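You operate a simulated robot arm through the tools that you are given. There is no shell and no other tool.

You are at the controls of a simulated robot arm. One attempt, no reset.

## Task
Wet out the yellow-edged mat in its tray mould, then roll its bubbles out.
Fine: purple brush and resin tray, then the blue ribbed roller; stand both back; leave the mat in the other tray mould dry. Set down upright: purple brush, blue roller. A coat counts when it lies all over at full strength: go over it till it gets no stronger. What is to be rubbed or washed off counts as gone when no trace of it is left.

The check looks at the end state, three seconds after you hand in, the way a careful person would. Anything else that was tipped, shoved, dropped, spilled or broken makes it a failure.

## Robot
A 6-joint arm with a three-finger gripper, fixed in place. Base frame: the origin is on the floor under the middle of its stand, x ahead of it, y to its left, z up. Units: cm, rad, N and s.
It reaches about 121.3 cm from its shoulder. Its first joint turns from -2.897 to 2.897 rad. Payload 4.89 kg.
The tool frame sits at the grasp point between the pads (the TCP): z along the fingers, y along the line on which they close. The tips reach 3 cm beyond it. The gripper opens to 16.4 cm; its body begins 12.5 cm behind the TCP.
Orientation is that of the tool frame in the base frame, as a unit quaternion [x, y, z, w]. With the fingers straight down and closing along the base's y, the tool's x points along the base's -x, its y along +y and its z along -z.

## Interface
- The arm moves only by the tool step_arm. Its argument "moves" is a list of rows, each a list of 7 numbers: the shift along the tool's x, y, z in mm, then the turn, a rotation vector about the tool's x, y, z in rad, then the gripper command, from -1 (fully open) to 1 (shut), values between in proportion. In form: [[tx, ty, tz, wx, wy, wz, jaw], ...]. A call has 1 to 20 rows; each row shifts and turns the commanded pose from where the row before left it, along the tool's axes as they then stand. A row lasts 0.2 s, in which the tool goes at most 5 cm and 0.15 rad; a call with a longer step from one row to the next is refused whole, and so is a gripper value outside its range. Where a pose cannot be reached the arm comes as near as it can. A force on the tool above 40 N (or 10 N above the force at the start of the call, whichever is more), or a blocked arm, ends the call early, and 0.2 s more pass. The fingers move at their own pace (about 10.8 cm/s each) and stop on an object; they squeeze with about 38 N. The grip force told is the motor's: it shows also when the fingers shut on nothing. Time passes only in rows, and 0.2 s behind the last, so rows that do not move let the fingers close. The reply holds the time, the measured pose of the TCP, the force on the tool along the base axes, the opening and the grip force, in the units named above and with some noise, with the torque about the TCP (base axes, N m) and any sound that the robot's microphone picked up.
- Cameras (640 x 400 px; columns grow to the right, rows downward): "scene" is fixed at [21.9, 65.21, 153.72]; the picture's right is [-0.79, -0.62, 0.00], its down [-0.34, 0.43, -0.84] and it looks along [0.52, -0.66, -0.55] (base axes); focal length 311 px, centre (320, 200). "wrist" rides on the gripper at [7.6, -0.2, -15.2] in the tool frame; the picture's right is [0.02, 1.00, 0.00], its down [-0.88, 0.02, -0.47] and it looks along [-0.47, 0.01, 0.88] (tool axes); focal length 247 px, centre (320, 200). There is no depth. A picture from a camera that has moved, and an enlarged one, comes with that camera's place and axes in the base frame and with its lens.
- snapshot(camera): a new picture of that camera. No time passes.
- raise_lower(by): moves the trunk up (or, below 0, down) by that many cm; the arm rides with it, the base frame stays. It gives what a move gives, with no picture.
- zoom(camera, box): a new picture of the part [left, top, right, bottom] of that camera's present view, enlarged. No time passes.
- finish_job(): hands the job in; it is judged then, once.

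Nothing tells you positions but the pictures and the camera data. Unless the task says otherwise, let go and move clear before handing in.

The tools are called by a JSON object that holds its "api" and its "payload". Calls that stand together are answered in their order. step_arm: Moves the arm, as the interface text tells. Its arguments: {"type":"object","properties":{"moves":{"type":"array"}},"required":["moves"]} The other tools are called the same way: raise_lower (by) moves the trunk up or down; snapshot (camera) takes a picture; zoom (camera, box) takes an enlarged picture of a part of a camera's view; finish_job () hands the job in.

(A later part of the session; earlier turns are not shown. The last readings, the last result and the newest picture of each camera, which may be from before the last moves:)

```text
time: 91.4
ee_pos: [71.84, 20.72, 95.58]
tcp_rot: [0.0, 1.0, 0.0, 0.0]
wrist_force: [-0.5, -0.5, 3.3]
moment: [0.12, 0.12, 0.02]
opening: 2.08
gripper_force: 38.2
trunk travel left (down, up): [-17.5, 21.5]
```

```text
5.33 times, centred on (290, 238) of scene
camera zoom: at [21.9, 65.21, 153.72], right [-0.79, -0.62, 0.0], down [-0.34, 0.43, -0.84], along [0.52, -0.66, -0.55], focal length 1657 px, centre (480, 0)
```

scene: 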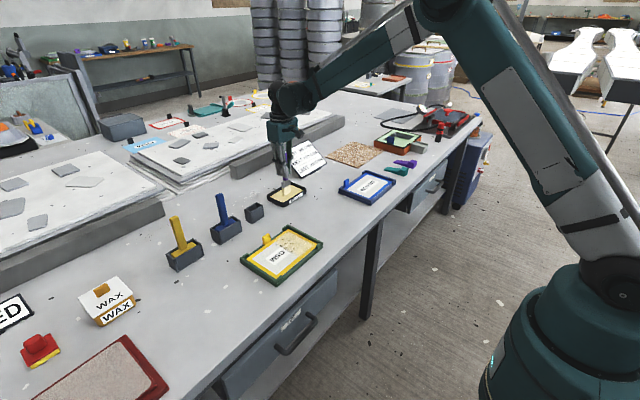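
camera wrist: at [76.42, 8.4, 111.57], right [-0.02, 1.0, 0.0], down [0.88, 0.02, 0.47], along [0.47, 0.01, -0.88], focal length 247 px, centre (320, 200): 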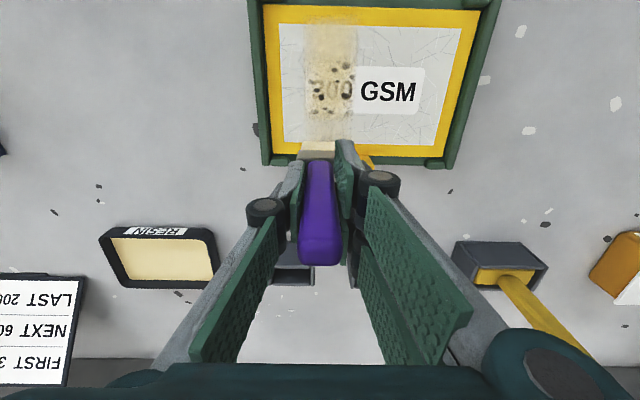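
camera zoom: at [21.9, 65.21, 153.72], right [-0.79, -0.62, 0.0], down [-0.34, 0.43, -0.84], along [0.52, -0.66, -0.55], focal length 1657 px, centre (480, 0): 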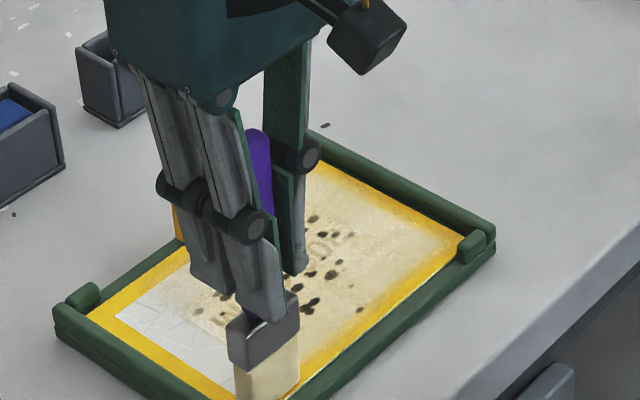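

{"api": "step_arm", "payload": {"moves": [[-10, 0, 0, 0, 0, 0, 1], [-13, 0, 0, 0, 0, 0, 1], [-13, 0, 0, 0, 0, 0, 1], [-13, 0, 0, 0, 0, 0, 1], [-13, 0, 0, 0, 0, 0, 1], [-13, 0, 0, 0, 0, 0, 1], [-13, 0, 0, 0, 0, 0, 1], [-13, 0, 0, 0, 0, 0, 1], [-13, 0, 0, 0, 0, 0, 1], [-11, 0, 0, 0, 0, 0, 1], [0, 0, 0, 0, 0, 0, 1]]}}

{"api": "zoom", "payload": {"camera": "wrist", "box": [140, 0, 400, 175]}}

{"api": "zoom", "payload": {"camera": "scene", "box": [230, 200, 330, 290]}}

```text
time: 93.8
ee_pos: [84.33, 20.57, 95.57]
tcp_rot: [0.0, 1.0, 0.0, 0.0]
wrist_force: [0.2, -0.4, 2.0]
moment: [0.02, -0.09, 0.0]
opening: 2.12
gripper_force: 38.1
trunk travel left (down, up): [-17.5, 21.5]
```

```text
2.29 times, centred on (270, 88) of wrist
camera zoom: at [76.74, 20.41, 110.82], right [-0.02, 1.0, 0.0], down [0.88, 0.02, 0.47], along [0.47, 0.01, -0.88], focal length 564 px, centre (434, 457)
```

zoom: 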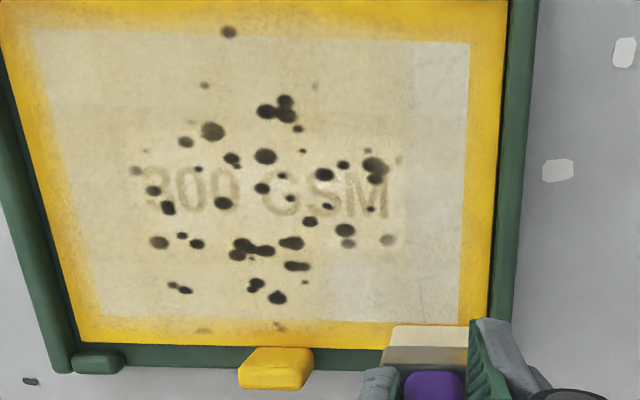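

```text
4.44 times, centred on (280, 245) of scene
camera zoom: at [21.9, 65.21, 153.72], right [-0.79, -0.62, 0.0], down [-0.34, 0.43, -0.84], along [0.52, -0.66, -0.55], focal length 1381 px, centre (498, 0)
```

zoom: 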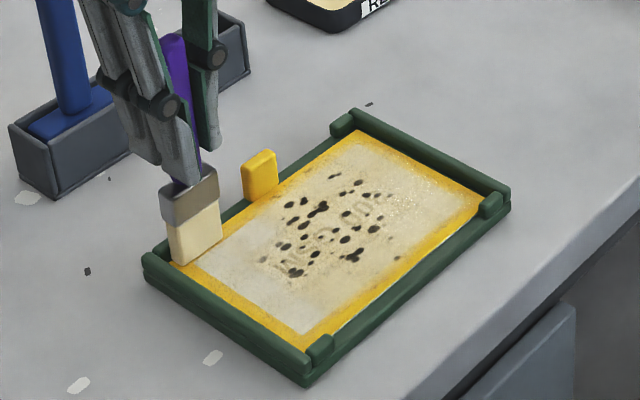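

The whole mat now has a first coat. I go over y≈20.7 again, back and forth.

{"api": "step_arm", "payload": {"moves": [[10, 1, 0.2, 0, 0, 0, 1], [13, 0, 0, 0, 0, 0, 1], [13, 0, 0, 0, 0, 0, 1], [13, 0, 0, 0, 0, 0, 1], [13, 0, 0, 0, 0, 0, 1], [13, 0, 0, 0, 0, 0, 1], [13, 0, 0, 0, 0, 0, 1], [13, 0, 0, 0, 0, 0, 1], [13, 0, 0, 0, 0, 0, 1], [12, 0, 0, 0, 0, 0, 1], [-10, 0, 0, 0, 0, 0, 1], [-13, 0, 0, 0, 0, 0, 1], [-13, 0, 0, 0, 0, 0, 1], [-13, 0, 0, 0, 0, 0, 1], [-13, 0, 0, 0, 0, 0, 1], [-13, 0, 0, 0, 0, 0, 1], [-13, 0, 0, 0, 0, 0, 1], [-13, 0, 0, 0, 0, 0, 1], [-13, 0, 0, 0, 0, 0, 1], [-12, 0, 0, 0, 0, 0, 1]]}}

{"api": "zoom", "payload": {"camera": "wrist", "box": [140, 0, 400, 175]}}

{"api": "zoom", "payload": {"camera": "scene", "box": [230, 200, 330, 290]}}

```text
time: 98.0
ee_pos: [84.31, 20.54, 95.62]
tcp_rot: [0.0, 1.0, 0.001, 0.0]
wrist_force: [-0.2, -1.0, 5.2]
moment: [0.03, 0.09, 0.0]
opening: 2.12
gripper_force: 37.7
trunk travel left (down, up): [-17.5, 21.5]
```

```text
2.29 times, centred on (270, 88) of wrist
camera zoom: at [76.68, 20.52, 110.8], right [-0.02, 1.0, 0.0], down [0.88, 0.02, 0.47], along [0.47, 0.01, -0.88], focal length 564 px, centre (434, 457)
```

zoom: 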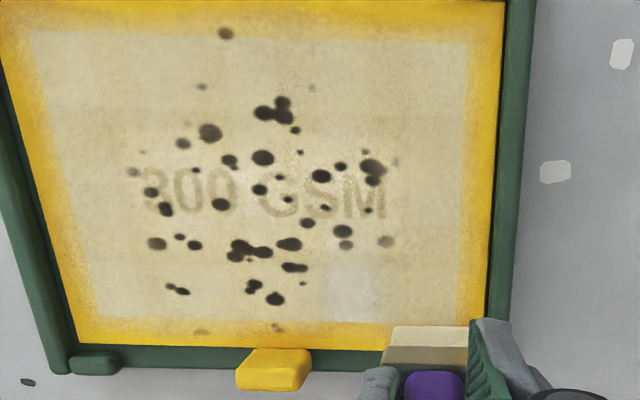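

```text
4.44 times, centred on (280, 245) of scene
camera zoom: at [21.9, 65.21, 153.72], right [-0.79, -0.62, 0.0], down [-0.34, 0.43, -0.84], along [0.52, -0.66, -0.55], focal length 1381 px, centre (498, 0)
```

zoom: 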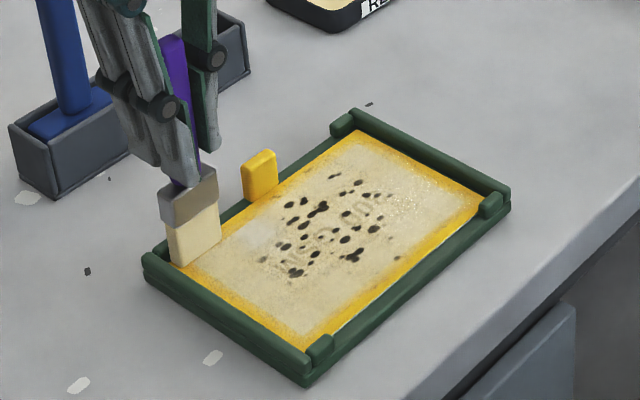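

There's a lighter patch near (82, 16.6). I shift over it and rework that spot, then redip.

{"api": "step_arm", "payload": {"moves": [[0, -12, 0, 0, 0, 0, 1], [0, -13, 0, 0, 0, 0, 1], [0, -13, 0, 0, 0, 0, 1], [10, 0, 0.3, 0, 0, 0, 1], [13, 0, 0, 0, 0, 0, 1], [13, 0, 0, 0, 0, 0, 1], [13, 0, 0, 0, 0, 0, 1], [-10, 0, 0, 0, 0, 0, 1], [-13, 0, 0, 0, 0, 0, 1], [-13, 0, 0, 0, 0, 0, 1], [-13, 0, 0, 0, 0, 0, 1], [10, 0, 0, 0, 0, 0, 1], [13, 0, 0, 0, 0, 0, 1], [13, 0, 0, 0, 0, 0, 1], [-13, 0, 0, 0, 0, 0, 1], [-13, 0, 0, 0, 0, 0, 1], [-10, 0, 0, 0, 0, 0, 1], [0, 0, 0, 0, 0, 0, 1]]}}

{"api": "zoom", "payload": {"camera": "scene", "box": [230, 200, 330, 290]}}

```text
time: 101.8
ee_pos: [84.3, 16.88, 95.6]
tcp_rot: [0.0, 1.0, 0.0, 0.0]
wrist_force: [-2.3, 0.1, 3.7]
moment: [0.05, 0.22, -0.04]
opening: 2.12
gripper_force: 37.8
trunk travel left (down, up): [-17.5, 21.5]
```

```text
4.44 times, centred on (280, 245) of scene
camera zoom: at [21.9, 65.21, 153.72], right [-0.79, -0.62, 0.0], down [-0.34, 0.43, -0.84], along [0.52, -0.66, -0.55], focal length 1381 px, centre (498, 0)
```

zoom: 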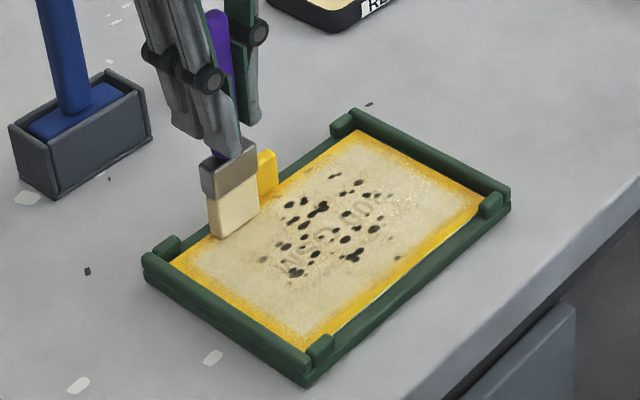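

Now a redip for a final strengthening coat. I lift high to clear the tab.

{"api": "step_arm", "payload": {"moves": [[0, 0, -15, 0, 0, 0, 1], [0, 0, -30, 0, 0, 0, 1], [0, 0, -25, 0, 0, 0, 1], [-9, -17, 0, 0, 0, 0, 1], [-18, -32, 0, 0, 0, 0, 1], [-23, -40, 0, 0, 0, 0, 1], [-25, -43, 0, 0, 0, 0, 1], [-25, -43, 0, 0, 0, 0, 1], [-25, -43, 0, 0, 0, 0, 1], [-22, -40, 0, 0, 0, 0, 1], [-18, -32, 0, 0, 0, 0, 1], [-9, -17, 0, 0, 0, 0, 1], [0, 0, 15, 0, 0, 0, 1], [0, 0, 30, 0, 0, 0, 1], [0, 0, 20, 0, 0, 0, 1], [0, 0, 6, 0, 0, 0, 1], [0, 0, 0, 0, 0, 0, 1]]}}

{"api": "zoom", "payload": {"camera": "scene", "box": [240, 210, 330, 285]}}

{"api": "snapshot", "payload": {"camera": "scene"}}

```text
time: 105.4
ee_pos: [101.7, -13.82, 95.38]
tcp_rot: [0.001, 1.0, 0.0, 0.0]
wrist_force: [0.6, 0.2, 0.1]
moment: [0.03, 0.0, 0.0]
opening: 2.12
gripper_force: 38.0
trunk travel left (down, up): [-17.5, 21.5]
```

```text
5.33 times, centred on (285, 248) of scene
camera zoom: at [21.9, 65.21, 153.72], right [-0.79, -0.62, 0.0], down [-0.34, 0.43, -0.84], along [0.52, -0.66, -0.55], focal length 1657 px, centre (507, -53)
```

zoom: 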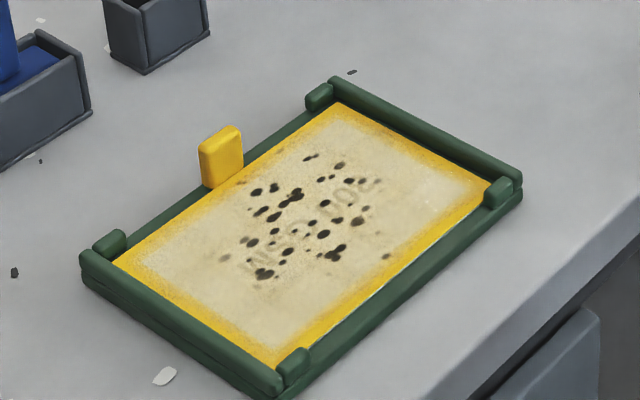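

```text
taken
```

scene: 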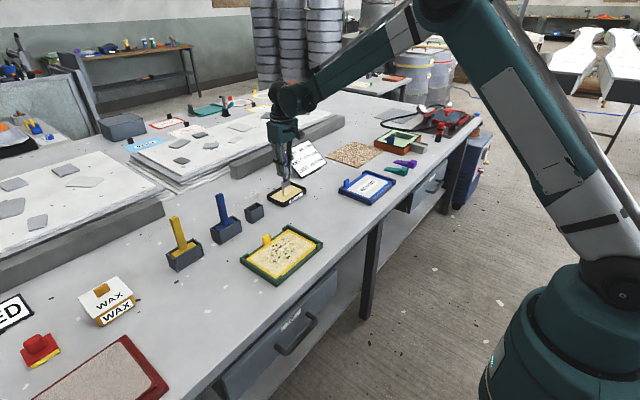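

The coat is even inside but the outer yellow hem fades, so my strokes should reach closer to the edges. From the images the bristles are about 3.8 × 0.9 cm, so I can safely use y 4.9–21.25 and x 71.8–84.8. First I dip again.

{"api": "step_arm", "payload": {"moves": [[0, 0, 0.8, 0, 0, 0, 1], [0, 0, 0, 0, 0, 0, 1]]}}

{"api": "step_arm", "payload": {"moves": [[0, 0, 0.7, 0, 0, 0, 1], [0, 0, 0, 0, 0, 0, 1], [0, 0, 0, 0, 0, 0, 1]]}}

```text
time: 106.0
ee_pos: [101.74, -13.82, 95.36]
tcp_rot: [0.0, 1.0, 0.001, 0.0]
wrist_force: [-0.3, 0.4, -0.1]
moment: [0.01, -0.02, 0.01]
opening: 2.11
gripper_force: 37.9
trunk travel left (down, up): [-17.5, 21.5]
```

```text
time: 106.8
ee_pos: [101.65, -13.84, 95.35]
tcp_rot: [0.001, 1.0, 0.0, 0.0]
wrist_force: [0.0, -0.5, -0.4]
moment: [-0.01, -0.02, 0.02]
opening: 2.12
gripper_force: 37.9
trunk travel left (down, up): [-17.5, 21.5]
```

{"api": "step_arm", "payload": {"moves": [[0, 0, 0.6, 0, 0, 0, 1], [0, 0, 0, 0, 0, 0, 1]]}}

{"api": "step_arm", "payload": {"moves": [[0, 0, 0.5, 0, 0, 0, 1], [0, 0, 0, 0, 0, 0, 1], [0, 0, 0, 0, 0, 0, 1]]}}

```text
time: 107.4
ee_pos: [101.72, -13.85, 95.24]
tcp_rot: [0.0, 1.0, 0.0, 0.0]
wrist_force: [-0.2, -0.7, -0.4]
moment: [-0.02, 0.01, -0.01]
opening: 2.11
gripper_force: 38.3
trunk travel left (down, up): [-17.5, 21.5]
```

```text
time: 108.2
ee_pos: [101.68, -13.82, 95.15]
tcp_rot: [0.0, 1.0, 0.0, 0.001]
wrist_force: [0.0, 0.6, 5.0]
moment: [-0.01, -0.07, 0.0]
opening: 2.15
gripper_force: 38.6
trunk travel left (down, up): [-17.5, 21.5]
```

Contact at about 95.2 (the brush has crept up slightly in the grip). I lift out and go to the far-left corner again.

{"api": "step_arm", "payload": {"moves": [[0, 0, 0.4, 0, 0, 0, 1], [0, 0, 0, 0, 0, 0, 1], [0, 0, -0.4, 0, 0, 0, 1], [0, 0, -10, 0, 0, 0, 1], [0, 0, -25, 0, 0, 0, 1], [0, 0, -25, 0, 0, 0, 1], [10, 11.5, 0, 0, 0, 0, 1], [23, 25, 0, 0, 0, 0, 1], [30, 33, 0, 0, 0, 0, 1], [33, 36, 0, 0, 0, 0, 1], [33, 36, 0, 0, 0, 0, 1], [27, 28, 0, 0, 0, 0, 1], [13, 18, 0, 0, 0, 0, 1], [0, 0, 15, 0, 0, 0, 1], [0, 0, 20, 0, 0, 0, 1], [0, 0, 12, 0, 0, 0, 1], [0, 0, 8, 0, 0, 0, 1], [0, 0, 0, 0, 0, 0, 1]]}}

{"api": "zoom", "payload": {"camera": "wrist", "box": [260, 0, 500, 175]}}

{"api": "zoom", "payload": {"camera": "scene", "box": [240, 200, 340, 275]}}

```text
time: 112.0
ee_pos: [84.96, 4.94, 95.57]
tcp_rot: [0.0, 1.0, -0.001, 0.0]
wrist_force: [-4.5, 0.2, -2.4]
moment: [-0.03, 0.59, -0.03]
opening: 2.11
gripper_force: 37.6
trunk travel left (down, up): [-17.5, 21.5]
```

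```text
2.29 times, centred on (380, 88) of wrist
camera zoom: at [77.25, 4.79, 110.88], right [-0.02, 1.0, 0.0], down [0.88, 0.02, 0.47], along [0.47, 0.01, -0.88], focal length 564 px, centre (183, 457)
```

zoom: 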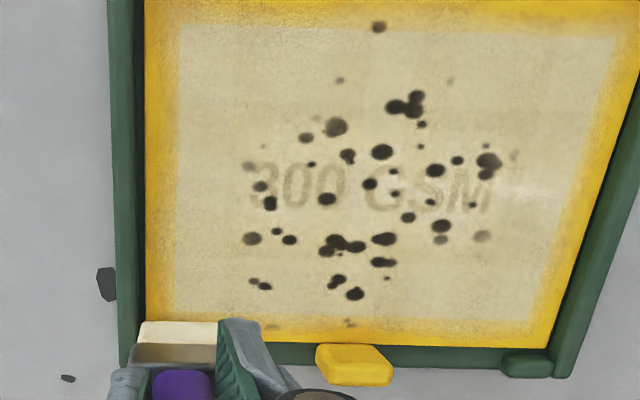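

```text
5.33 times, centred on (290, 238) of scene
camera zoom: at [21.9, 65.21, 153.72], right [-0.79, -0.62, 0.0], down [-0.34, 0.43, -0.84], along [0.52, -0.66, -0.55], focal length 1657 px, centre (480, 0)
```

zoom: 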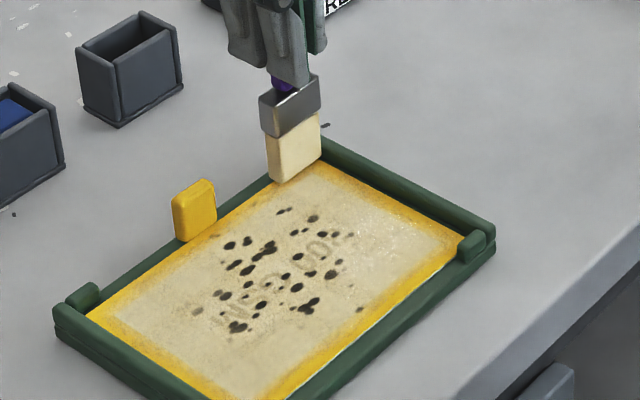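

The brush grazes the far corner block at x≈85 (side force of 4.5 N). I lift slightly, back off 5 mm and come down clear of it.

{"api": "step_arm", "payload": {"moves": [[2, 0, -3, 0, 0, 0, 1], [3, 0, -7, 0, 0, 0, 1], [0, 0, 0, 0, 0, 0, 1]]}}

{"api": "zoom", "payload": {"camera": "scene", "box": [240, 200, 340, 275]}}

{"api": "zoom", "payload": {"camera": "wrist", "box": [260, 60, 400, 280]}}

```text
time: 112.8
ee_pos: [84.32, 4.95, 96.76]
tcp_rot: [0.0, 1.0, 0.0, 0.0]
wrist_force: [-0.2, -0.6, -1.6]
moment: [-0.01, -0.01, 0.03]
opening: 2.13
gripper_force: 37.6
trunk travel left (down, up): [-17.5, 21.5]
```

```text
5.33 times, centred on (290, 238) of scene
camera zoom: at [21.9, 65.21, 153.72], right [-0.79, -0.62, 0.0], down [-0.34, 0.43, -0.84], along [0.52, -0.66, -0.55], focal length 1657 px, centre (480, 0)
```

zoom: 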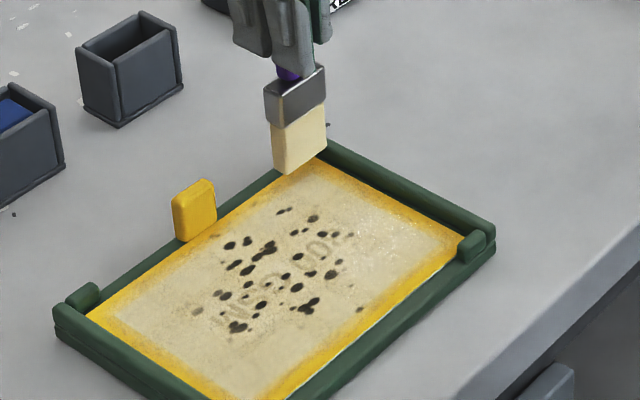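

```text
1.82 times, centred on (330, 170) of wrist
camera zoom: at [76.72, 4.78, 111.89], right [-0.02, 1.0, 0.0], down [0.88, 0.02, 0.47], along [0.47, 0.01, -0.88], focal length 449 px, centre (302, 254)
```

zoom: 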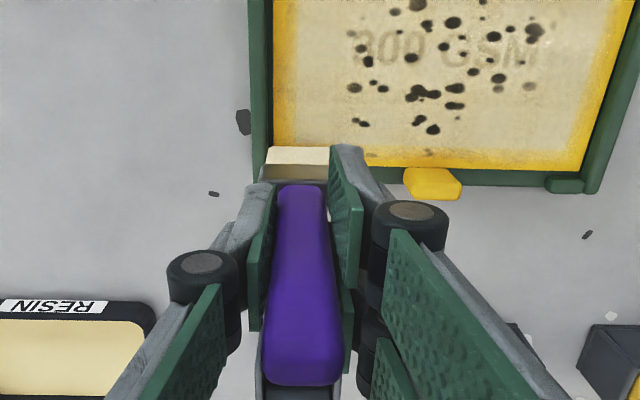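

{"api": "step_arm", "payload": {"moves": [[0, 1, 6, 0, 0, 0, 1], [0, 0, 4, 0, 0, 0, 1], [0, 0, 2, 0, 0, 0, 1], [0, 0, 0, 0, 0, 0, 1]]}}

{"api": "step_arm", "payload": {"moves": [[0, 0, 0.7, 0, 0, 0, 1], [0, 0, 0, 0, 0, 0, 1]]}}

```text
time: 113.8
ee_pos: [84.32, 5.04, 95.52]
tcp_rot: [0.0, 1.0, 0.0, 0.0]
wrist_force: [2.7, 0.5, 11.4]
moment: [0.11, -0.28, -0.04]
opening: 2.09
gripper_force: 38.2
trunk travel left (down, up): [-17.5, 21.5]
```

```text
time: 114.4
ee_pos: [84.27, 4.94, 95.53]
tcp_rot: [0.001, 1.0, 0.0, 0.001]
wrist_force: [3.9, -0.3, 25.6]
moment: [0.02, -0.59, -0.03]
opening: 2.11
gripper_force: 37.8
trunk travel left (down, up): [-17.5, 21.5]
```

{"api": "step_arm", "payload": {"moves": [[8, 0, -0.9, 0, 0, 0, 1], [13, 0, 0, 0, 0, 0, 1], [13, 0, 0, 0, 0, 0, 1], [13, 0, 0, 0, 0, 0, 1], [13, 0, 0, 0, 0, 0, 1], [13, 0, 0, 0, 0, 0, 1], [13, 0, 0, 0, 0, 0, 1], [13, 0, 0, 0, 0, 0, 1], [13, 0, 0, 0, 0, 0, 1], [13, 0, 0, 0, 0, 0, 1], [-8, 0, 0, 0, 0, 0, 1], [-13, 0, 0, 0, 0, 0, 1], [-13, 0, 0, 0, 0, 0, 1], [-13, 0, 0, 0, 0, 0, 1], [-13, 0, 0, 0, 0, 0, 1], [-13, 0, 0, 0, 0, 0, 1], [-13, 0, 0, 0, 0, 0, 1], [-13, 0, 0, 0, 0, 0, 1], [-13, 0, 0, 0, 0, 0, 1], [-13, 0, 0, 0, 0, 0, 1]]}}

{"api": "zoom", "payload": {"camera": "scene", "box": [240, 200, 340, 275]}}

{"api": "zoom", "payload": {"camera": "wrist", "box": [260, 0, 500, 175]}}

```text
time: 118.6
ee_pos: [84.43, 5.09, 95.51]
tcp_rot: [0.001, 1.0, 0.0, -0.001]
wrist_force: [-0.6, -0.2, 3.0]
moment: [0.03, -0.01, -0.01]
opening: 2.13
gripper_force: 37.6
trunk travel left (down, up): [-17.5, 21.5]
```

```text
5.33 times, centred on (290, 238) of scene
camera zoom: at [21.9, 65.21, 153.72], right [-0.79, -0.62, 0.0], down [-0.34, 0.43, -0.84], along [0.52, -0.66, -0.55], focal length 1657 px, centre (480, 0)
```

zoom: 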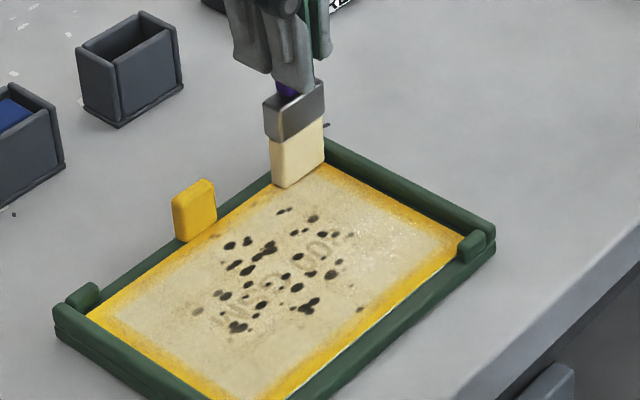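

```text
2.29 times, centred on (380, 88) of wrist
camera zoom: at [76.71, 4.89, 110.71], right [-0.02, 1.0, 0.0], down [0.88, 0.02, 0.47], along [0.47, 0.01, -0.88], focal length 564 px, centre (183, 457)
```

zoom: 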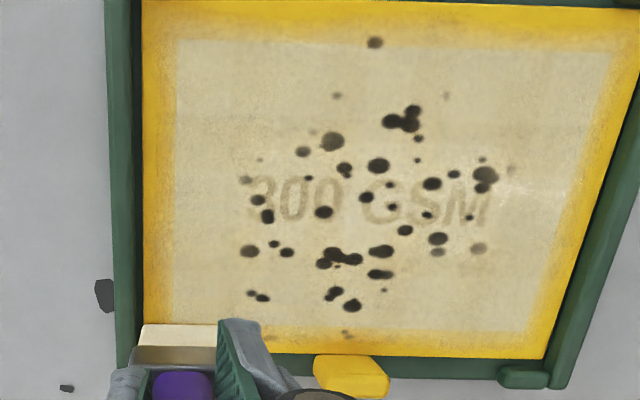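

The left column no longer changes, so it's saturated; the hem itself simply stays yellow. I continue with passes over the remaining columns using the fresh resin.

{"api": "step_arm", "payload": {"moves": [[0, 12, 0, 0, 0, 0, 1], [0, 13, 0, 0, 0, 0, 1], [0, 12, 0, 0, 0, 0, 1], [10, 0, 0, 0, 0, 0, 1], [13, 0, 0, 0, 0, 0, 1], [13, 0, 0, 0, 0, 0, 1], [13, 0, 0, 0, 0, 0, 1], [13, 0, 0, 0, 0, 0, 1], [13, 0, 0, 0, 0, 0, 1], [13, 0, 0, 0, 0, 0, 1], [13, 0, 0, 0, 0, 0, 1], [13, 0, 0, 0, 0, 0, 1], [11, 0, 0, 0, 0, 0, 1], [0, 12, 0, 0, 0, 0, 1], [0, 13, 0, 0, 0, 0, 1], [0, 12, 0, 0, 0, 0, 1], [0, 0, 0, 0, 0, 0, 1]]}}

{"api": "step_arm", "payload": {"moves": [[-10, 0, 0, 0, 0, 0, 1], [-13, 0, 0, 0, 0, 0, 1], [-13, 0, 0, 0, 0, 0, 1], [-13, 0, 0, 0, 0, 0, 1], [-13, 0, 0, 0, 0, 0, 1], [-13, 0, 0, 0, 0, 0, 1], [-13, 0, 0, 0, 0, 0, 1], [-13, 0, 0, 0, 0, 0, 1], [-13, 0, 0, 0, 0, 0, 1], [-11, 0, 0, 0, 0, 0, 1], [0, 12, 0, 0, 0, 0, 1], [0, 13, 0, 0, 0, 0, 1], [0, 12, 0, 0, 0, 0, 1], [0, 0, 0, 0, 0, 0, 1]]}}

{"api": "zoom", "payload": {"camera": "scene", "box": [230, 200, 330, 290]}}

{"api": "zoom", "payload": {"camera": "wrist", "box": [180, 0, 440, 175]}}

```text
time: 122.2
ee_pos: [71.77, 12.29, 95.4]
tcp_rot: [0.0, 1.0, -0.001, 0.001]
wrist_force: [-0.6, -0.2, -0.4]
moment: [0.04, 0.03, -0.01]
opening: 2.11
gripper_force: 38.1
trunk travel left (down, up): [-17.5, 21.5]
```

```text
time: 125.2
ee_pos: [84.29, 16.0, 95.49]
tcp_rot: [0.0, 1.0, 0.0, 0.0]
wrist_force: [-0.1, 0.5, 4.9]
moment: [0.14, 0.04, 0.0]
opening: 2.13
gripper_force: 38.3
trunk travel left (down, up): [-17.5, 21.5]
```

```text
4.44 times, centred on (280, 245) of scene
camera zoom: at [21.9, 65.21, 153.72], right [-0.79, -0.62, 0.0], down [-0.34, 0.43, -0.84], along [0.52, -0.66, -0.55], focal length 1381 px, centre (498, 0)
```

zoom: 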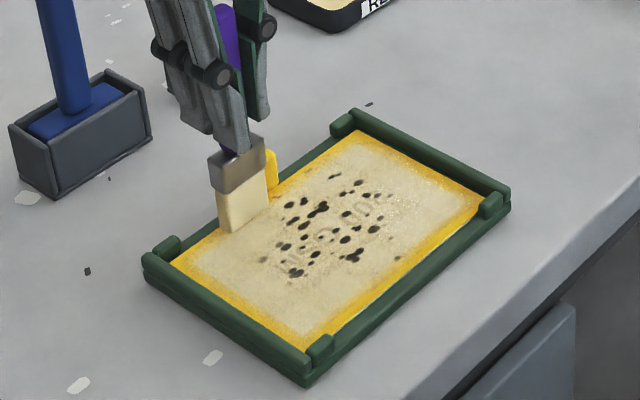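

```text
2.29 times, centred on (310, 88) of wrist
camera zoom: at [76.68, 15.94, 110.7], right [-0.02, 1.0, 0.0], down [0.88, 0.02, 0.47], along [0.47, 0.01, -0.88], focal length 564 px, centre (343, 457)
```

zoom: 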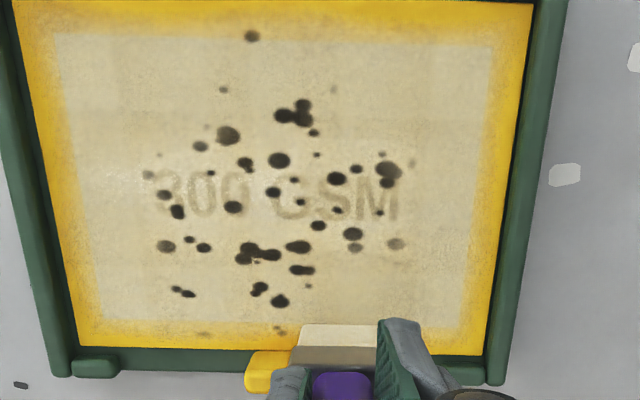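

Nearly uniform. I press 0.4 mm firmer and continue with y≈16.2 and then y≈21.

{"api": "step_arm", "payload": {"moves": [[10, 0, 0.4, 0, 0, 0, 1], [13, 0, 0, 0, 0, 0, 1], [13, 0, 0, 0, 0, 0, 1], [13, 0, 0, 0, 0, 0, 1], [13, 0, 0, 0, 0, 0, 1], [13, 0, 0, 0, 0, 0, 1], [13, 0, 0, 0, 0, 0, 1], [13, 0, 0, 0, 0, 0, 1], [13, 0, 0, 0, 0, 0, 1], [11, 0, 0, 0, 0, 0, 1], [0, 12, 0, 0, 0, 0, 1], [0, 13, 0, 0, 0, 0, 1], [0, 13, 0, 0, 0, 0, 1], [0, 12, 0, 0, 0, 0, 1], [0, 0, 0, 0, 0, 0, 1]]}}

{"api": "step_arm", "payload": {"moves": [[-10, 0, 0, 0, 0, 0, 1], [-13, 0, 0, 0, 0, 0, 1], [-13, 0, 0, 0, 0, 0, 1], [-13, 0, 0, 0, 0, 0, 1], [-13, 0, 0, 0, 0, 0, 1], [-13, 0, 0, 0, 0, 0, 1], [-13, 0, 0, 0, 0, 0, 1], [-13, 0, 0, 0, 0, 0, 1], [-13, 0, 0, 0, 0, 0, 1], [-11, 0, 0, 0, 0, 0, 1], [0, 0, 0, 0, 0, 0, 1]]}}

{"api": "zoom", "payload": {"camera": "scene", "box": [230, 200, 330, 290]}}

{"api": "zoom", "payload": {"camera": "wrist", "box": [140, 0, 400, 175]}}

```text
time: 128.4
ee_pos: [71.85, 21.11, 95.45]
tcp_rot: [0.0, 1.0, 0.0, 0.0]
wrist_force: [-0.9, 0.9, 6.0]
moment: [0.13, 0.08, 0.01]
opening: 2.11
gripper_force: 37.8
trunk travel left (down, up): [-17.5, 21.5]
```

```text
time: 130.8
ee_pos: [84.38, 21.03, 95.5]
tcp_rot: [-0.002, 1.0, 0.0, 0.0]
wrist_force: [0.6, -0.3, 5.2]
moment: [0.0, 0.0, -0.03]
opening: 2.14
gripper_force: 37.8
trunk travel left (down, up): [-17.5, 21.5]
```

```text
4.44 times, centred on (280, 245) of scene
camera zoom: at [21.9, 65.21, 153.72], right [-0.79, -0.62, 0.0], down [-0.34, 0.43, -0.84], along [0.52, -0.66, -0.55], focal length 1381 px, centre (498, 0)
```

zoom: 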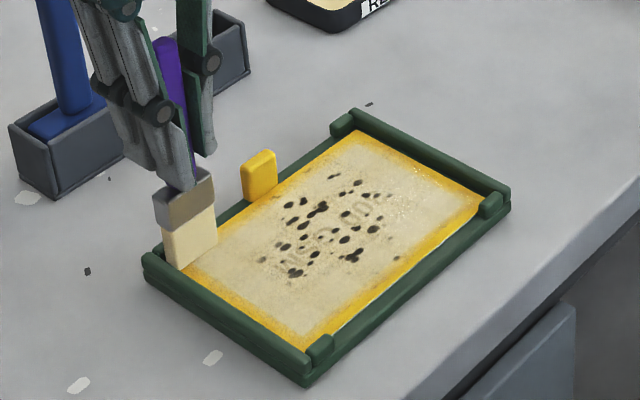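

```text
2.29 times, centred on (270, 88) of wrist
camera zoom: at [76.72, 20.93, 110.68], right [-0.02, 1.0, 0.0], down [0.88, 0.02, 0.47], along [0.47, 0.01, -0.88], focal length 564 px, centre (434, 457)
```

zoom: 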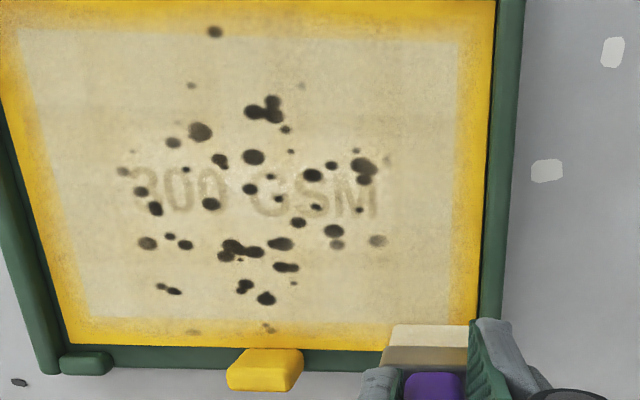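

Nearly even. I add one more set of passes on in-between lines (y≈18.7, 14.4, 10.4, 6.9) to fill any streaks.

{"api": "step_arm", "payload": {"moves": [[0, -12, 0, 0, 0, 0, 1], [0, -11, 0, 0, 0, 0, 1], [10, 0, 0, 0, 0, 0, 1], [13, 0, 0, 0, 0, 0, 1], [13, 0, 0, 0, 0, 0, 1], [13, 0, 0, 0, 0, 0, 1], [13, 0, 0, 0, 0, 0, 1], [13, 0, 0, 0, 0, 0, 1], [13, 0, 0, 0, 0, 0, 1], [13, 0, 0, 0, 0, 0, 1], [13, 0, 0, 0, 0, 0, 1], [11, 0, 0, 0, 0, 0, 1], [0, -14, 0, 0, 0, 0, 1], [0, -15, 0, 0, 0, 0, 1], [0, -14, 0, 0, 0, 0, 1], [0, 0, 0, 0, 0, 0, 1]]}}

{"api": "step_arm", "payload": {"moves": [[-10, 0, 0, 0, 0, 0, 1], [-13, 0, 0, 0, 0, 0, 1], [-13, 0, 0, 0, 0, 0, 1], [-13, 0, 0, 0, 0, 0, 1], [-13, 0, 0, 0, 0, 0, 1], [-13, 0, 0, 0, 0, 0, 1], [-13, 0, 0, 0, 0, 0, 1], [-13, 0, 0, 0, 0, 0, 1], [-13, 0, 0, 0, 0, 0, 1], [-10, 0, 0, 0, 0, 0, 1], [0, -13, 0, 0, 0, 0, 1], [0, -14, 0, 0, 0, 0, 1], [0, -13, 0, 0, 0, 0, 1], [0, 0, 0, 0, 0, 0, 1]]}}

{"api": "step_arm", "payload": {"moves": [[10, 0, 0, 0, 0, 0, 1], [13, 0, 0, 0, 0, 0, 1], [13, 0, 0, 0, 0, 0, 1], [13, 0, 0, 0, 0, 0, 1], [13, 0, 0, 0, 0, 0, 1], [13, 0, 0, 0, 0, 0, 1], [13, 0, 0, 0, 0, 0, 1], [13, 0, 0, 0, 0, 0, 1], [13, 0, 0, 0, 0, 0, 1], [10, 0, 0, 0, 0, 0, 1], [0, -12, 0, 0, 0, 0, 1], [0, -12, 0, 0, 0, 0, 1], [0, -12, 0, 0, 0, 0, 1], [0, 0, 0, 0, 0, 0, 1]]}}

{"api": "step_arm", "payload": {"moves": [[-10, 0, 0, 0, 0, 0, 1], [-13, 0, 0, 0, 0, 0, 1], [-13, 0, 0, 0, 0, 0, 1], [-13, 0, 0, 0, 0, 0, 1], [-13, 0, 0, 0, 0, 0, 1], [-13, 0, 0, 0, 0, 0, 1], [-13, 0, 0, 0, 0, 0, 1], [-13, 0, 0, 0, 0, 0, 1], [-13, 0, 0, 0, 0, 0, 1], [-11, 0, 0, 0, 0, 0, 1], [0, 0, 0, 0, 0, 0, 1]]}}

{"api": "zoom", "payload": {"camera": "scene", "box": [230, 200, 330, 290]}}

{"api": "zoom", "payload": {"camera": "wrist", "box": [250, 0, 510, 175]}}

```text
time: 134.2
ee_pos: [71.79, 14.36, 95.52]
tcp_rot: [0.0, 1.0, 0.001, 0.0]
wrist_force: [-0.7, -0.4, 1.2]
moment: [-0.11, 0.11, 0.01]
opening: 2.1
gripper_force: 37.9
trunk travel left (down, up): [-17.5, 21.5]
```

```text
time: 137.2
ee_pos: [84.13, 10.45, 95.36]
tcp_rot: [0.0, 1.0, 0.001, -0.001]
wrist_force: [0.8, -0.6, 2.9]
moment: [-0.17, -0.06, -0.02]
opening: 2.09
gripper_force: 37.9
trunk travel left (down, up): [-17.5, 21.5]
```

```text
time: 140.2
ee_pos: [71.77, 6.86, 95.36]
tcp_rot: [0.0, 1.0, 0.0, 0.0]
wrist_force: [-0.2, 0.1, -0.7]
moment: [-0.05, -0.01, 0.03]
opening: 2.13
gripper_force: 37.7
trunk travel left (down, up): [-17.5, 21.5]
```

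```text
time: 142.6
ee_pos: [84.25, 6.92, 95.59]
tcp_rot: [0.001, 1.0, 0.0, 0.0]
wrist_force: [-0.1, 1.1, 0.3]
moment: [-0.01, 0.0, -0.01]
opening: 2.1
gripper_force: 37.5
trunk travel left (down, up): [-17.5, 21.5]
```

```text
4.44 times, centred on (280, 245) of scene
camera zoom: at [21.9, 65.21, 153.72], right [-0.79, -0.62, 0.0], down [-0.34, 0.43, -0.84], along [0.52, -0.66, -0.55], focal length 1381 px, centre (498, 0)
```

zoom: 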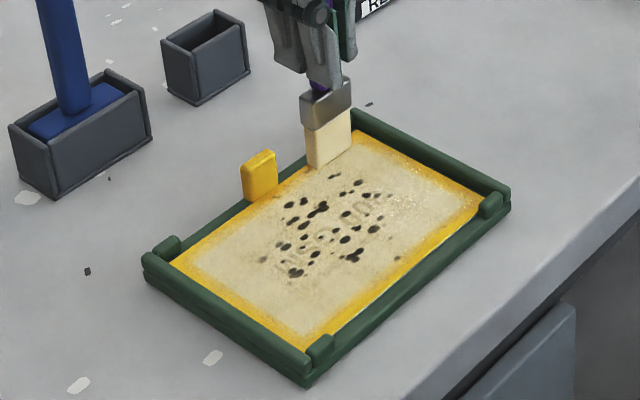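

```text
2.29 times, centred on (380, 88) of wrist
camera zoom: at [76.72, 6.79, 110.69], right [-0.02, 1.0, 0.0], down [0.88, 0.02, 0.47], along [0.47, 0.01, -0.88], focal length 564 px, centre (183, 457)
```

zoom: 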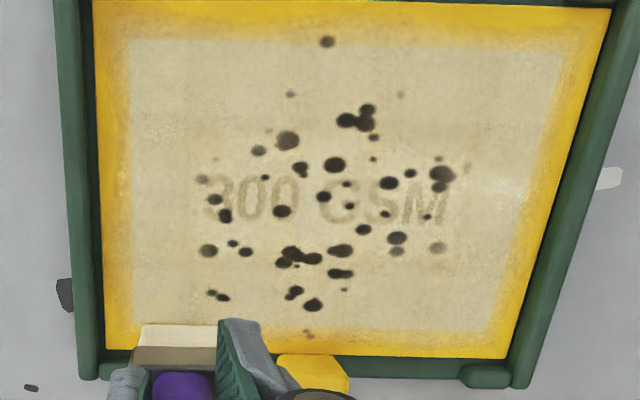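

It looks close to saturated. I lift and move back along +x to get an unobstructed view of the whole mat.

{"api": "step_arm", "payload": {"moves": [[0, 0, -15, 0, 0, 0, 1], [0, 0, -30, 0, 0, 0, 1], [0, 0, -35, 0, 0, 0, 1], [-15, 15, -30, 0, 0, 0, 1], [-30, 25, -20, 0, 0, 0, 1], [-30, 20, 0, 0, 0, 0, 1], [0, 0, 0, 0, 0, 0, 1]]}}

{"api": "snapshot", "payload": {"camera": "wrist"}}

{"api": "zoom", "payload": {"camera": "scene", "box": [245, 215, 325, 285]}}

```text
time: 144.2
ee_pos: [91.87, 12.98, 108.45]
tcp_rot: [0.0, 1.0, 0.0, 0.0]
wrist_force: [0.6, 0.1, -1.4]
moment: [-0.03, 0.12, 0.0]
opening: 2.13
gripper_force: 38.0
trunk travel left (down, up): [-17.5, 21.5]
```

```text
taken
camera wrist: at [84.33, 12.81, 123.64], right [-0.02, 1.0, 0.0], down [0.88, 0.02, 0.47], along [0.47, 0.01, -0.88], focal length 247 px, centre (320, 200)
```

wrist: 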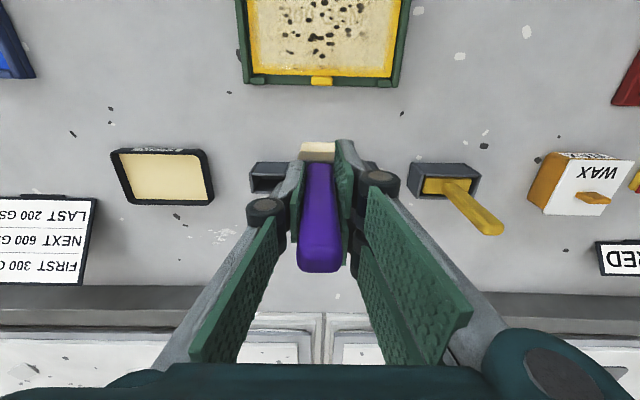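

```text
5.71 times, centred on (285, 250) of scene
camera zoom: at [21.9, 65.21, 153.72], right [-0.79, -0.62, 0.0], down [-0.34, 0.43, -0.84], along [0.52, -0.66, -0.55], focal length 1775 px, centre (520, -86)
```

zoom: 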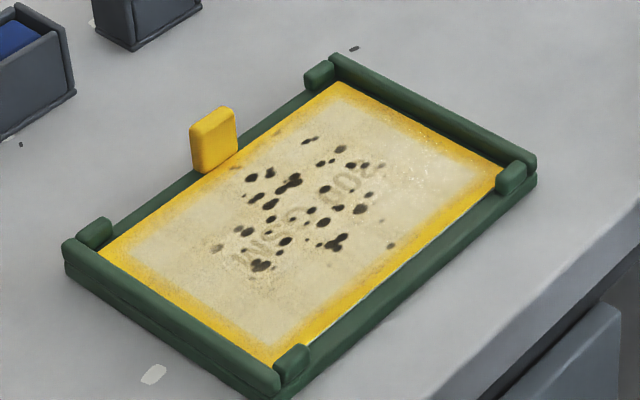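

{"api": "zoom", "payload": {"camera": "wrist", "box": [230, 0, 420, 100]}}

{"api": "zoom", "payload": {"camera": "scene", "box": [255, 222, 295, 262]}}

{"api": "zoom", "payload": {"camera": "scene", "box": [285, 222, 325, 262]}}

{"api": "zoom", "payload": {"camera": "scene", "box": [260, 245, 300, 285]}}

```text
3.37 times, centred on (325, 50) of wrist
camera zoom: at [84.33, 12.81, 123.64], right [-0.02, 1.0, 0.0], down [0.88, 0.02, 0.47], along [0.47, 0.01, -0.88], focal length 832 px, centre (303, 705)
```

zoom: 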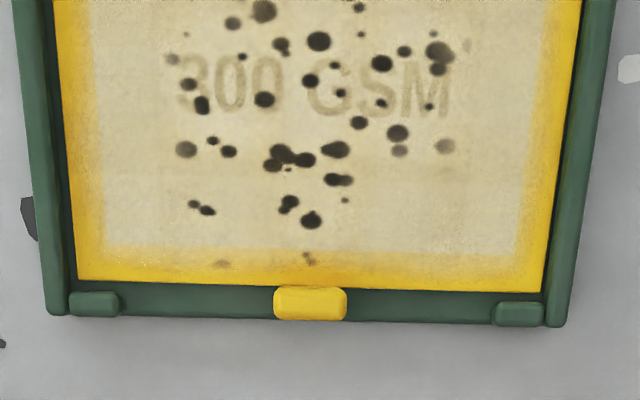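

```text
10.00 times, centred on (275, 242) of scene
camera zoom: at [21.9, 65.21, 153.72], right [-0.79, -0.62, 0.0], down [-0.34, 0.43, -0.84], along [0.52, -0.66, -0.55], focal length 3107 px, centre (770, -220)
```

zoom: 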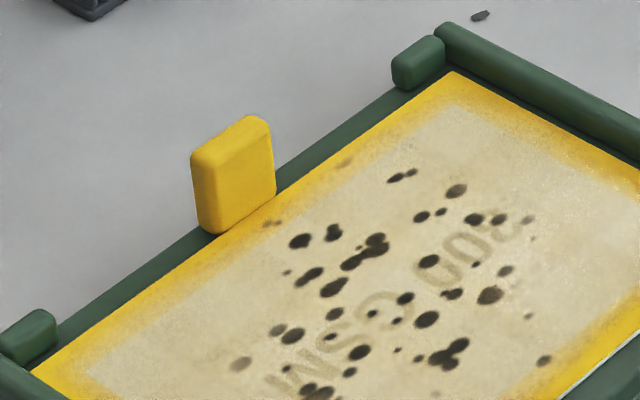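

```text
10.00 times, centred on (305, 242) of scene
camera zoom: at [21.9, 65.21, 153.72], right [-0.79, -0.62, 0.0], down [-0.34, 0.43, -0.84], along [0.52, -0.66, -0.55], focal length 3107 px, centre (470, -220)
```

zoom: 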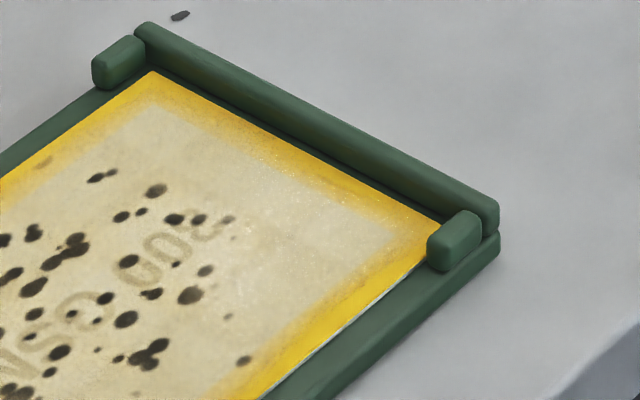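

```text
10.00 times, centred on (280, 265) of scene
camera zoom: at [21.9, 65.21, 153.72], right [-0.79, -0.62, 0.0], down [-0.34, 0.43, -0.84], along [0.52, -0.66, -0.55], focal length 3107 px, centre (720, -450)
```

zoom: 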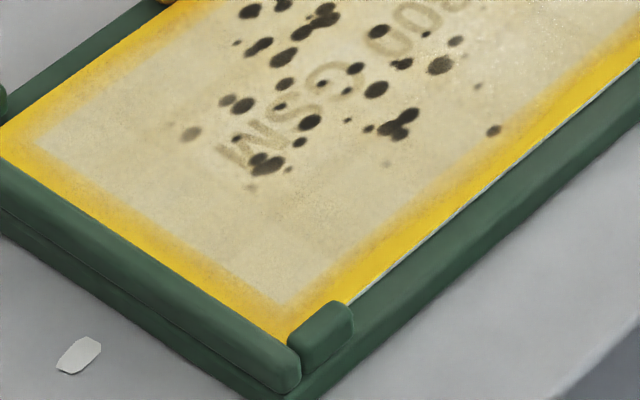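

A few bubbles still look faint (e.g. near (80, 18) and along the far hem), which suggests the coat isn't fully saturated there. I'll dip again and go over everything once more.

{"api": "step_arm", "payload": {"moves": [[-6, -16, 0, 0, 0, 0, 1], [-12, -32, 0, 0, 0, 0, 1], [-15, -40, 0, 0, 0, 0, 1], [-16, -42, 0, 0, 0, 0, 1], [-16, -42, 0, 0, 0, 0, 1], [-15, -42, 0, 0, 0, 0, 1], [-12, -32, 0, 0, 0, 0, 1], [-6, -22, 0, 0, 0, 0, 1], [0, 0, 20, 0, 0, 0, 1], [0, 0, 40, 0, 0, 0, 1], [0, 0, 40, 0, 0, 0, 1], [0, 0, 20, 0, 0, 0, 1], [0, 0, 8, 0, 0, 0, 1], [0, 0, 3, 0, 0, 0, 1], [0, 0, 0, 0, 0, 0, 1]]}}

{"api": "step_arm", "payload": {"moves": [[0, 0, 0.8, 0, 0, 0, 1], [0, 0, 0, 0, 0, 0, 1]]}}

```text
time: 147.4
ee_pos: [101.58, -13.99, 95.31]
tcp_rot: [0.0, 1.0, -0.001, 0.0]
wrist_force: [0.5, 0.5, 0.3]
moment: [-0.01, 0.0, 0.0]
opening: 2.12
gripper_force: 37.6
trunk travel left (down, up): [-17.5, 21.5]
```

```text
time: 148.0
ee_pos: [101.6, -13.89, 95.25]
tcp_rot: [0.0, 1.0, 0.0, 0.0]
wrist_force: [1.0, -0.3, 0.1]
moment: [0.02, 0.01, 0.0]
opening: 2.16
gripper_force: 37.9
trunk travel left (down, up): [-17.5, 21.5]
```

{"api": "step_arm", "payload": {"moves": [[0, 0, 0.7, 0, 0, 0, 1], [0, 0, 0, 0, 0, 0, 1]]}}

{"api": "step_arm", "payload": {"moves": [[0, 0, 0.6, 0, 0, 0, 1], [0, 0, 0, 0, 0, 0, 1]]}}

{"api": "zoom", "payload": {"camera": "scene", "box": [250, 140, 330, 220]}}

```text
time: 148.6
ee_pos: [101.73, -13.84, 95.19]
tcp_rot: [0.0, 1.0, 0.0, 0.0]
wrist_force: [0.1, 0.1, -0.9]
moment: [0.01, 0.0, -0.02]
opening: 2.11
gripper_force: 38.0
trunk travel left (down, up): [-17.5, 21.5]
```

```text
time: 149.2
ee_pos: [101.72, -13.79, 95.11]
tcp_rot: [0.0, 1.0, 0.001, 0.0]
wrist_force: [0.7, 0.4, 0.2]
moment: [-0.02, 0.02, 0.0]
opening: 2.1
gripper_force: 37.6
trunk travel left (down, up): [-17.5, 21.5]
```

```text
5.00 times, centred on (290, 180) of scene
camera zoom: at [21.9, 65.21, 153.72], right [-0.79, -0.62, 0.0], down [-0.34, 0.43, -0.84], along [0.52, -0.66, -0.55], focal length 1554 px, centre (470, 300)
```

zoom: 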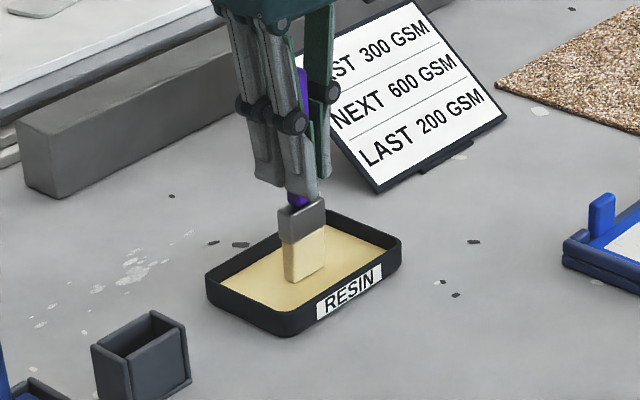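

{"api": "step_arm", "payload": {"moves": [[0, 0, 0.7, 0, 0, 0, 1], [0, 0, 0, 0, 0, 0, 1]]}}

{"api": "step_arm", "payload": {"moves": [[0, 0, 0.4, 0, 0, 0, 1], [0, 0, 0, 0, 0, 0, 1], [0, 0, 0, 0, 0, 0, 1]]}}

```text
time: 149.8
ee_pos: [101.68, -13.82, 95.08]
tcp_rot: [-0.001, 1.0, 0.0, 0.0]
wrist_force: [2.1, 0.5, 5.9]
moment: [-0.01, -0.14, 0.03]
opening: 2.12
gripper_force: 38.0
trunk travel left (down, up): [-17.5, 21.5]
```

```text
time: 150.6
ee_pos: [101.6, -13.87, 95.1]
tcp_rot: [0.0, 1.0, 0.0, 0.0]
wrist_force: [2.9, 1.6, 13.4]
moment: [0.1, -0.26, -0.01]
opening: 2.12
gripper_force: 37.7
trunk travel left (down, up): [-17.5, 21.5]
```

Loaded. This time I start from the far-right corner at about (84.3, 21.1).

{"api": "step_arm", "payload": {"moves": [[0, 0, -1, 0, 0, 0, 1], [0, 0, -10, 0, 0, 0, 1], [0, 0, -30, 0, 0, 0, 1], [0, 0, -30, 0, 0, 0, 1], [8, 16, 0, 0, 0, 0, 1], [15, 31, 0, 0, 0, 0, 1], [20, 40, 0, 0, 0, 0, 1], [21, 43, 0, 0, 0, 0, 1], [21, 43, 0, 0, 0, 0, 1], [21, 43, 0, 0, 0, 0, 1], [21, 43, 0, 0, 0, 0, 1], [20, 40, 0, 0, 0, 0, 1], [16, 31, 0, 0, 0, 0, 1], [10, 19, 0, 0, 0, 0, 1], [0, 0, 20, 0, 0, 0, 1], [0, 0, 25, 0, 0, 0, 1], [0, 0, 13, 0, 0, 0, 1], [0, 0, 6, 0, 0, 0, 1], [0, 0, 2, 0, 0, 0, 1], [0, 0, 0, 0, 0, 0, 1]]}}

{"api": "step_arm", "payload": {"moves": [[0, 0, 1, 0, 0, 0, 1], [0, 0, 0, 0, 0, 0, 1]]}}

{"api": "zoom", "payload": {"camera": "scene", "box": [230, 200, 330, 290]}}

```text
time: 154.8
ee_pos: [84.22, 21.04, 95.44]
tcp_rot: [0.0, 1.0, 0.0, 0.001]
wrist_force: [0.4, 0.3, -0.1]
moment: [0.01, 0.01, 0.01]
opening: 2.1
gripper_force: 38.0
trunk travel left (down, up): [-17.5, 21.5]
```

```text
time: 155.4
ee_pos: [84.25, 20.97, 95.46]
tcp_rot: [0.0, 1.0, -0.001, 0.0]
wrist_force: [-0.2, 0.3, 4.1]
moment: [0.06, 0.03, 0.02]
opening: 2.13
gripper_force: 37.9
trunk travel left (down, up): [-17.5, 21.5]
```

```text
4.44 times, centred on (280, 245) of scene
camera zoom: at [21.9, 65.21, 153.72], right [-0.79, -0.62, 0.0], down [-0.34, 0.43, -0.84], along [0.52, -0.66, -0.55], focal length 1381 px, centre (498, 0)
```

zoom: 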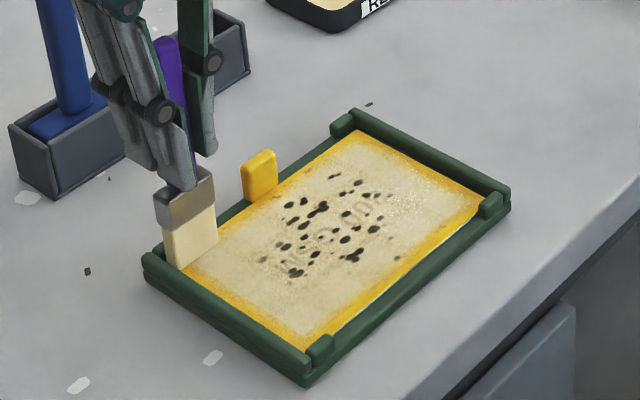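

{"api": "step_arm", "payload": {"moves": [[9, 0, 0.4, 0, 0, 0, 1], [13, 0, 0, 0, 0, 0, 1], [13, 0, 0, 0, 0, 0, 1], [13, 0, 0, 0, 0, 0, 1], [13, 0, 0, 0, 0, 0, 1], [13, 0, 0, 0, 0, 0, 1], [13, 0, 0, 0, 0, 0, 1], [13, 0, 0, 0, 0, 0, 1], [13, 0, 0, 0, 0, 0, 1], [11, 0, 0, 0, 0, 0, 1], [-9, -3, 0, 0, 0, 0, 1], [-13, -3, 0, 0, 0, 0, 1], [-13, -3, 0, 0, 0, 0, 1], [-13, -3, 0, 0, 0, 0, 1], [-13, -3, 0, 0, 0, 0, 1], [-13, -3, 0, 0, 0, 0, 1], [-13, -3, 0, 0, 0, 0, 1], [-13, -3, 0, 0, 0, 0, 1], [-13, -3, 0, 0, 0, 0, 1], [-11, -3, 0, 0, 0, 0, 1]]}}

{"api": "zoom", "payload": {"camera": "scene", "box": [230, 200, 330, 290]}}

{"api": "zoom", "payload": {"camera": "wrist", "box": [160, 0, 420, 175]}}

```text
time: 159.6
ee_pos: [84.26, 18.01, 95.45]
tcp_rot: [0.001, 1.0, 0.0, 0.0]
wrist_force: [-1.7, -0.6, 3.1]
moment: [-0.01, 0.14, -0.02]
opening: 2.12
gripper_force: 38.4
trunk travel left (down, up): [-17.5, 21.5]
```

```text
4.44 times, centred on (280, 245) of scene
camera zoom: at [21.9, 65.21, 153.72], right [-0.79, -0.62, 0.0], down [-0.34, 0.43, -0.84], along [0.52, -0.66, -0.55], focal length 1381 px, centre (498, 0)
```

zoom: 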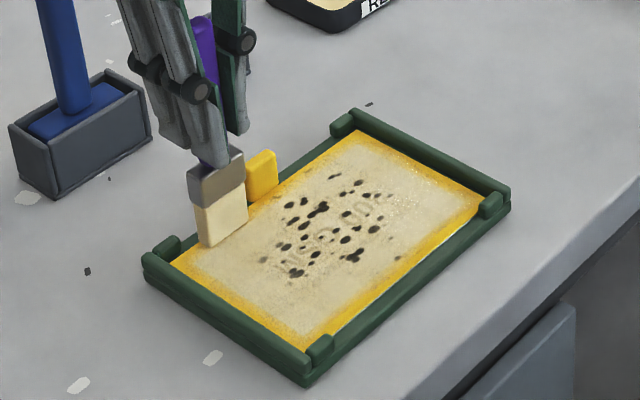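

```text
2.29 times, centred on (290, 88) of wrist
camera zoom: at [76.68, 17.91, 110.65], right [-0.02, 1.0, 0.0], down [0.88, 0.02, 0.47], along [0.47, 0.01, -0.88], focal length 564 px, centre (389, 457)
```

zoom: 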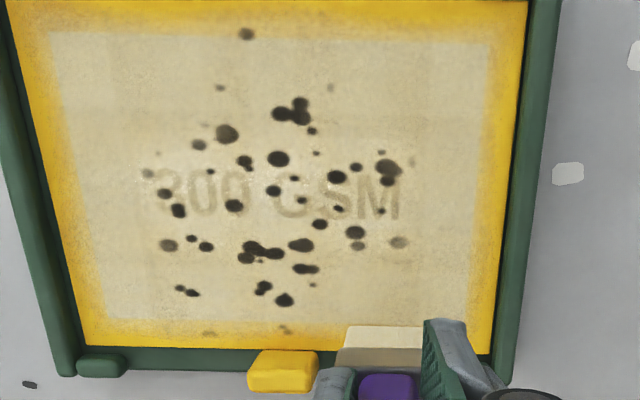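

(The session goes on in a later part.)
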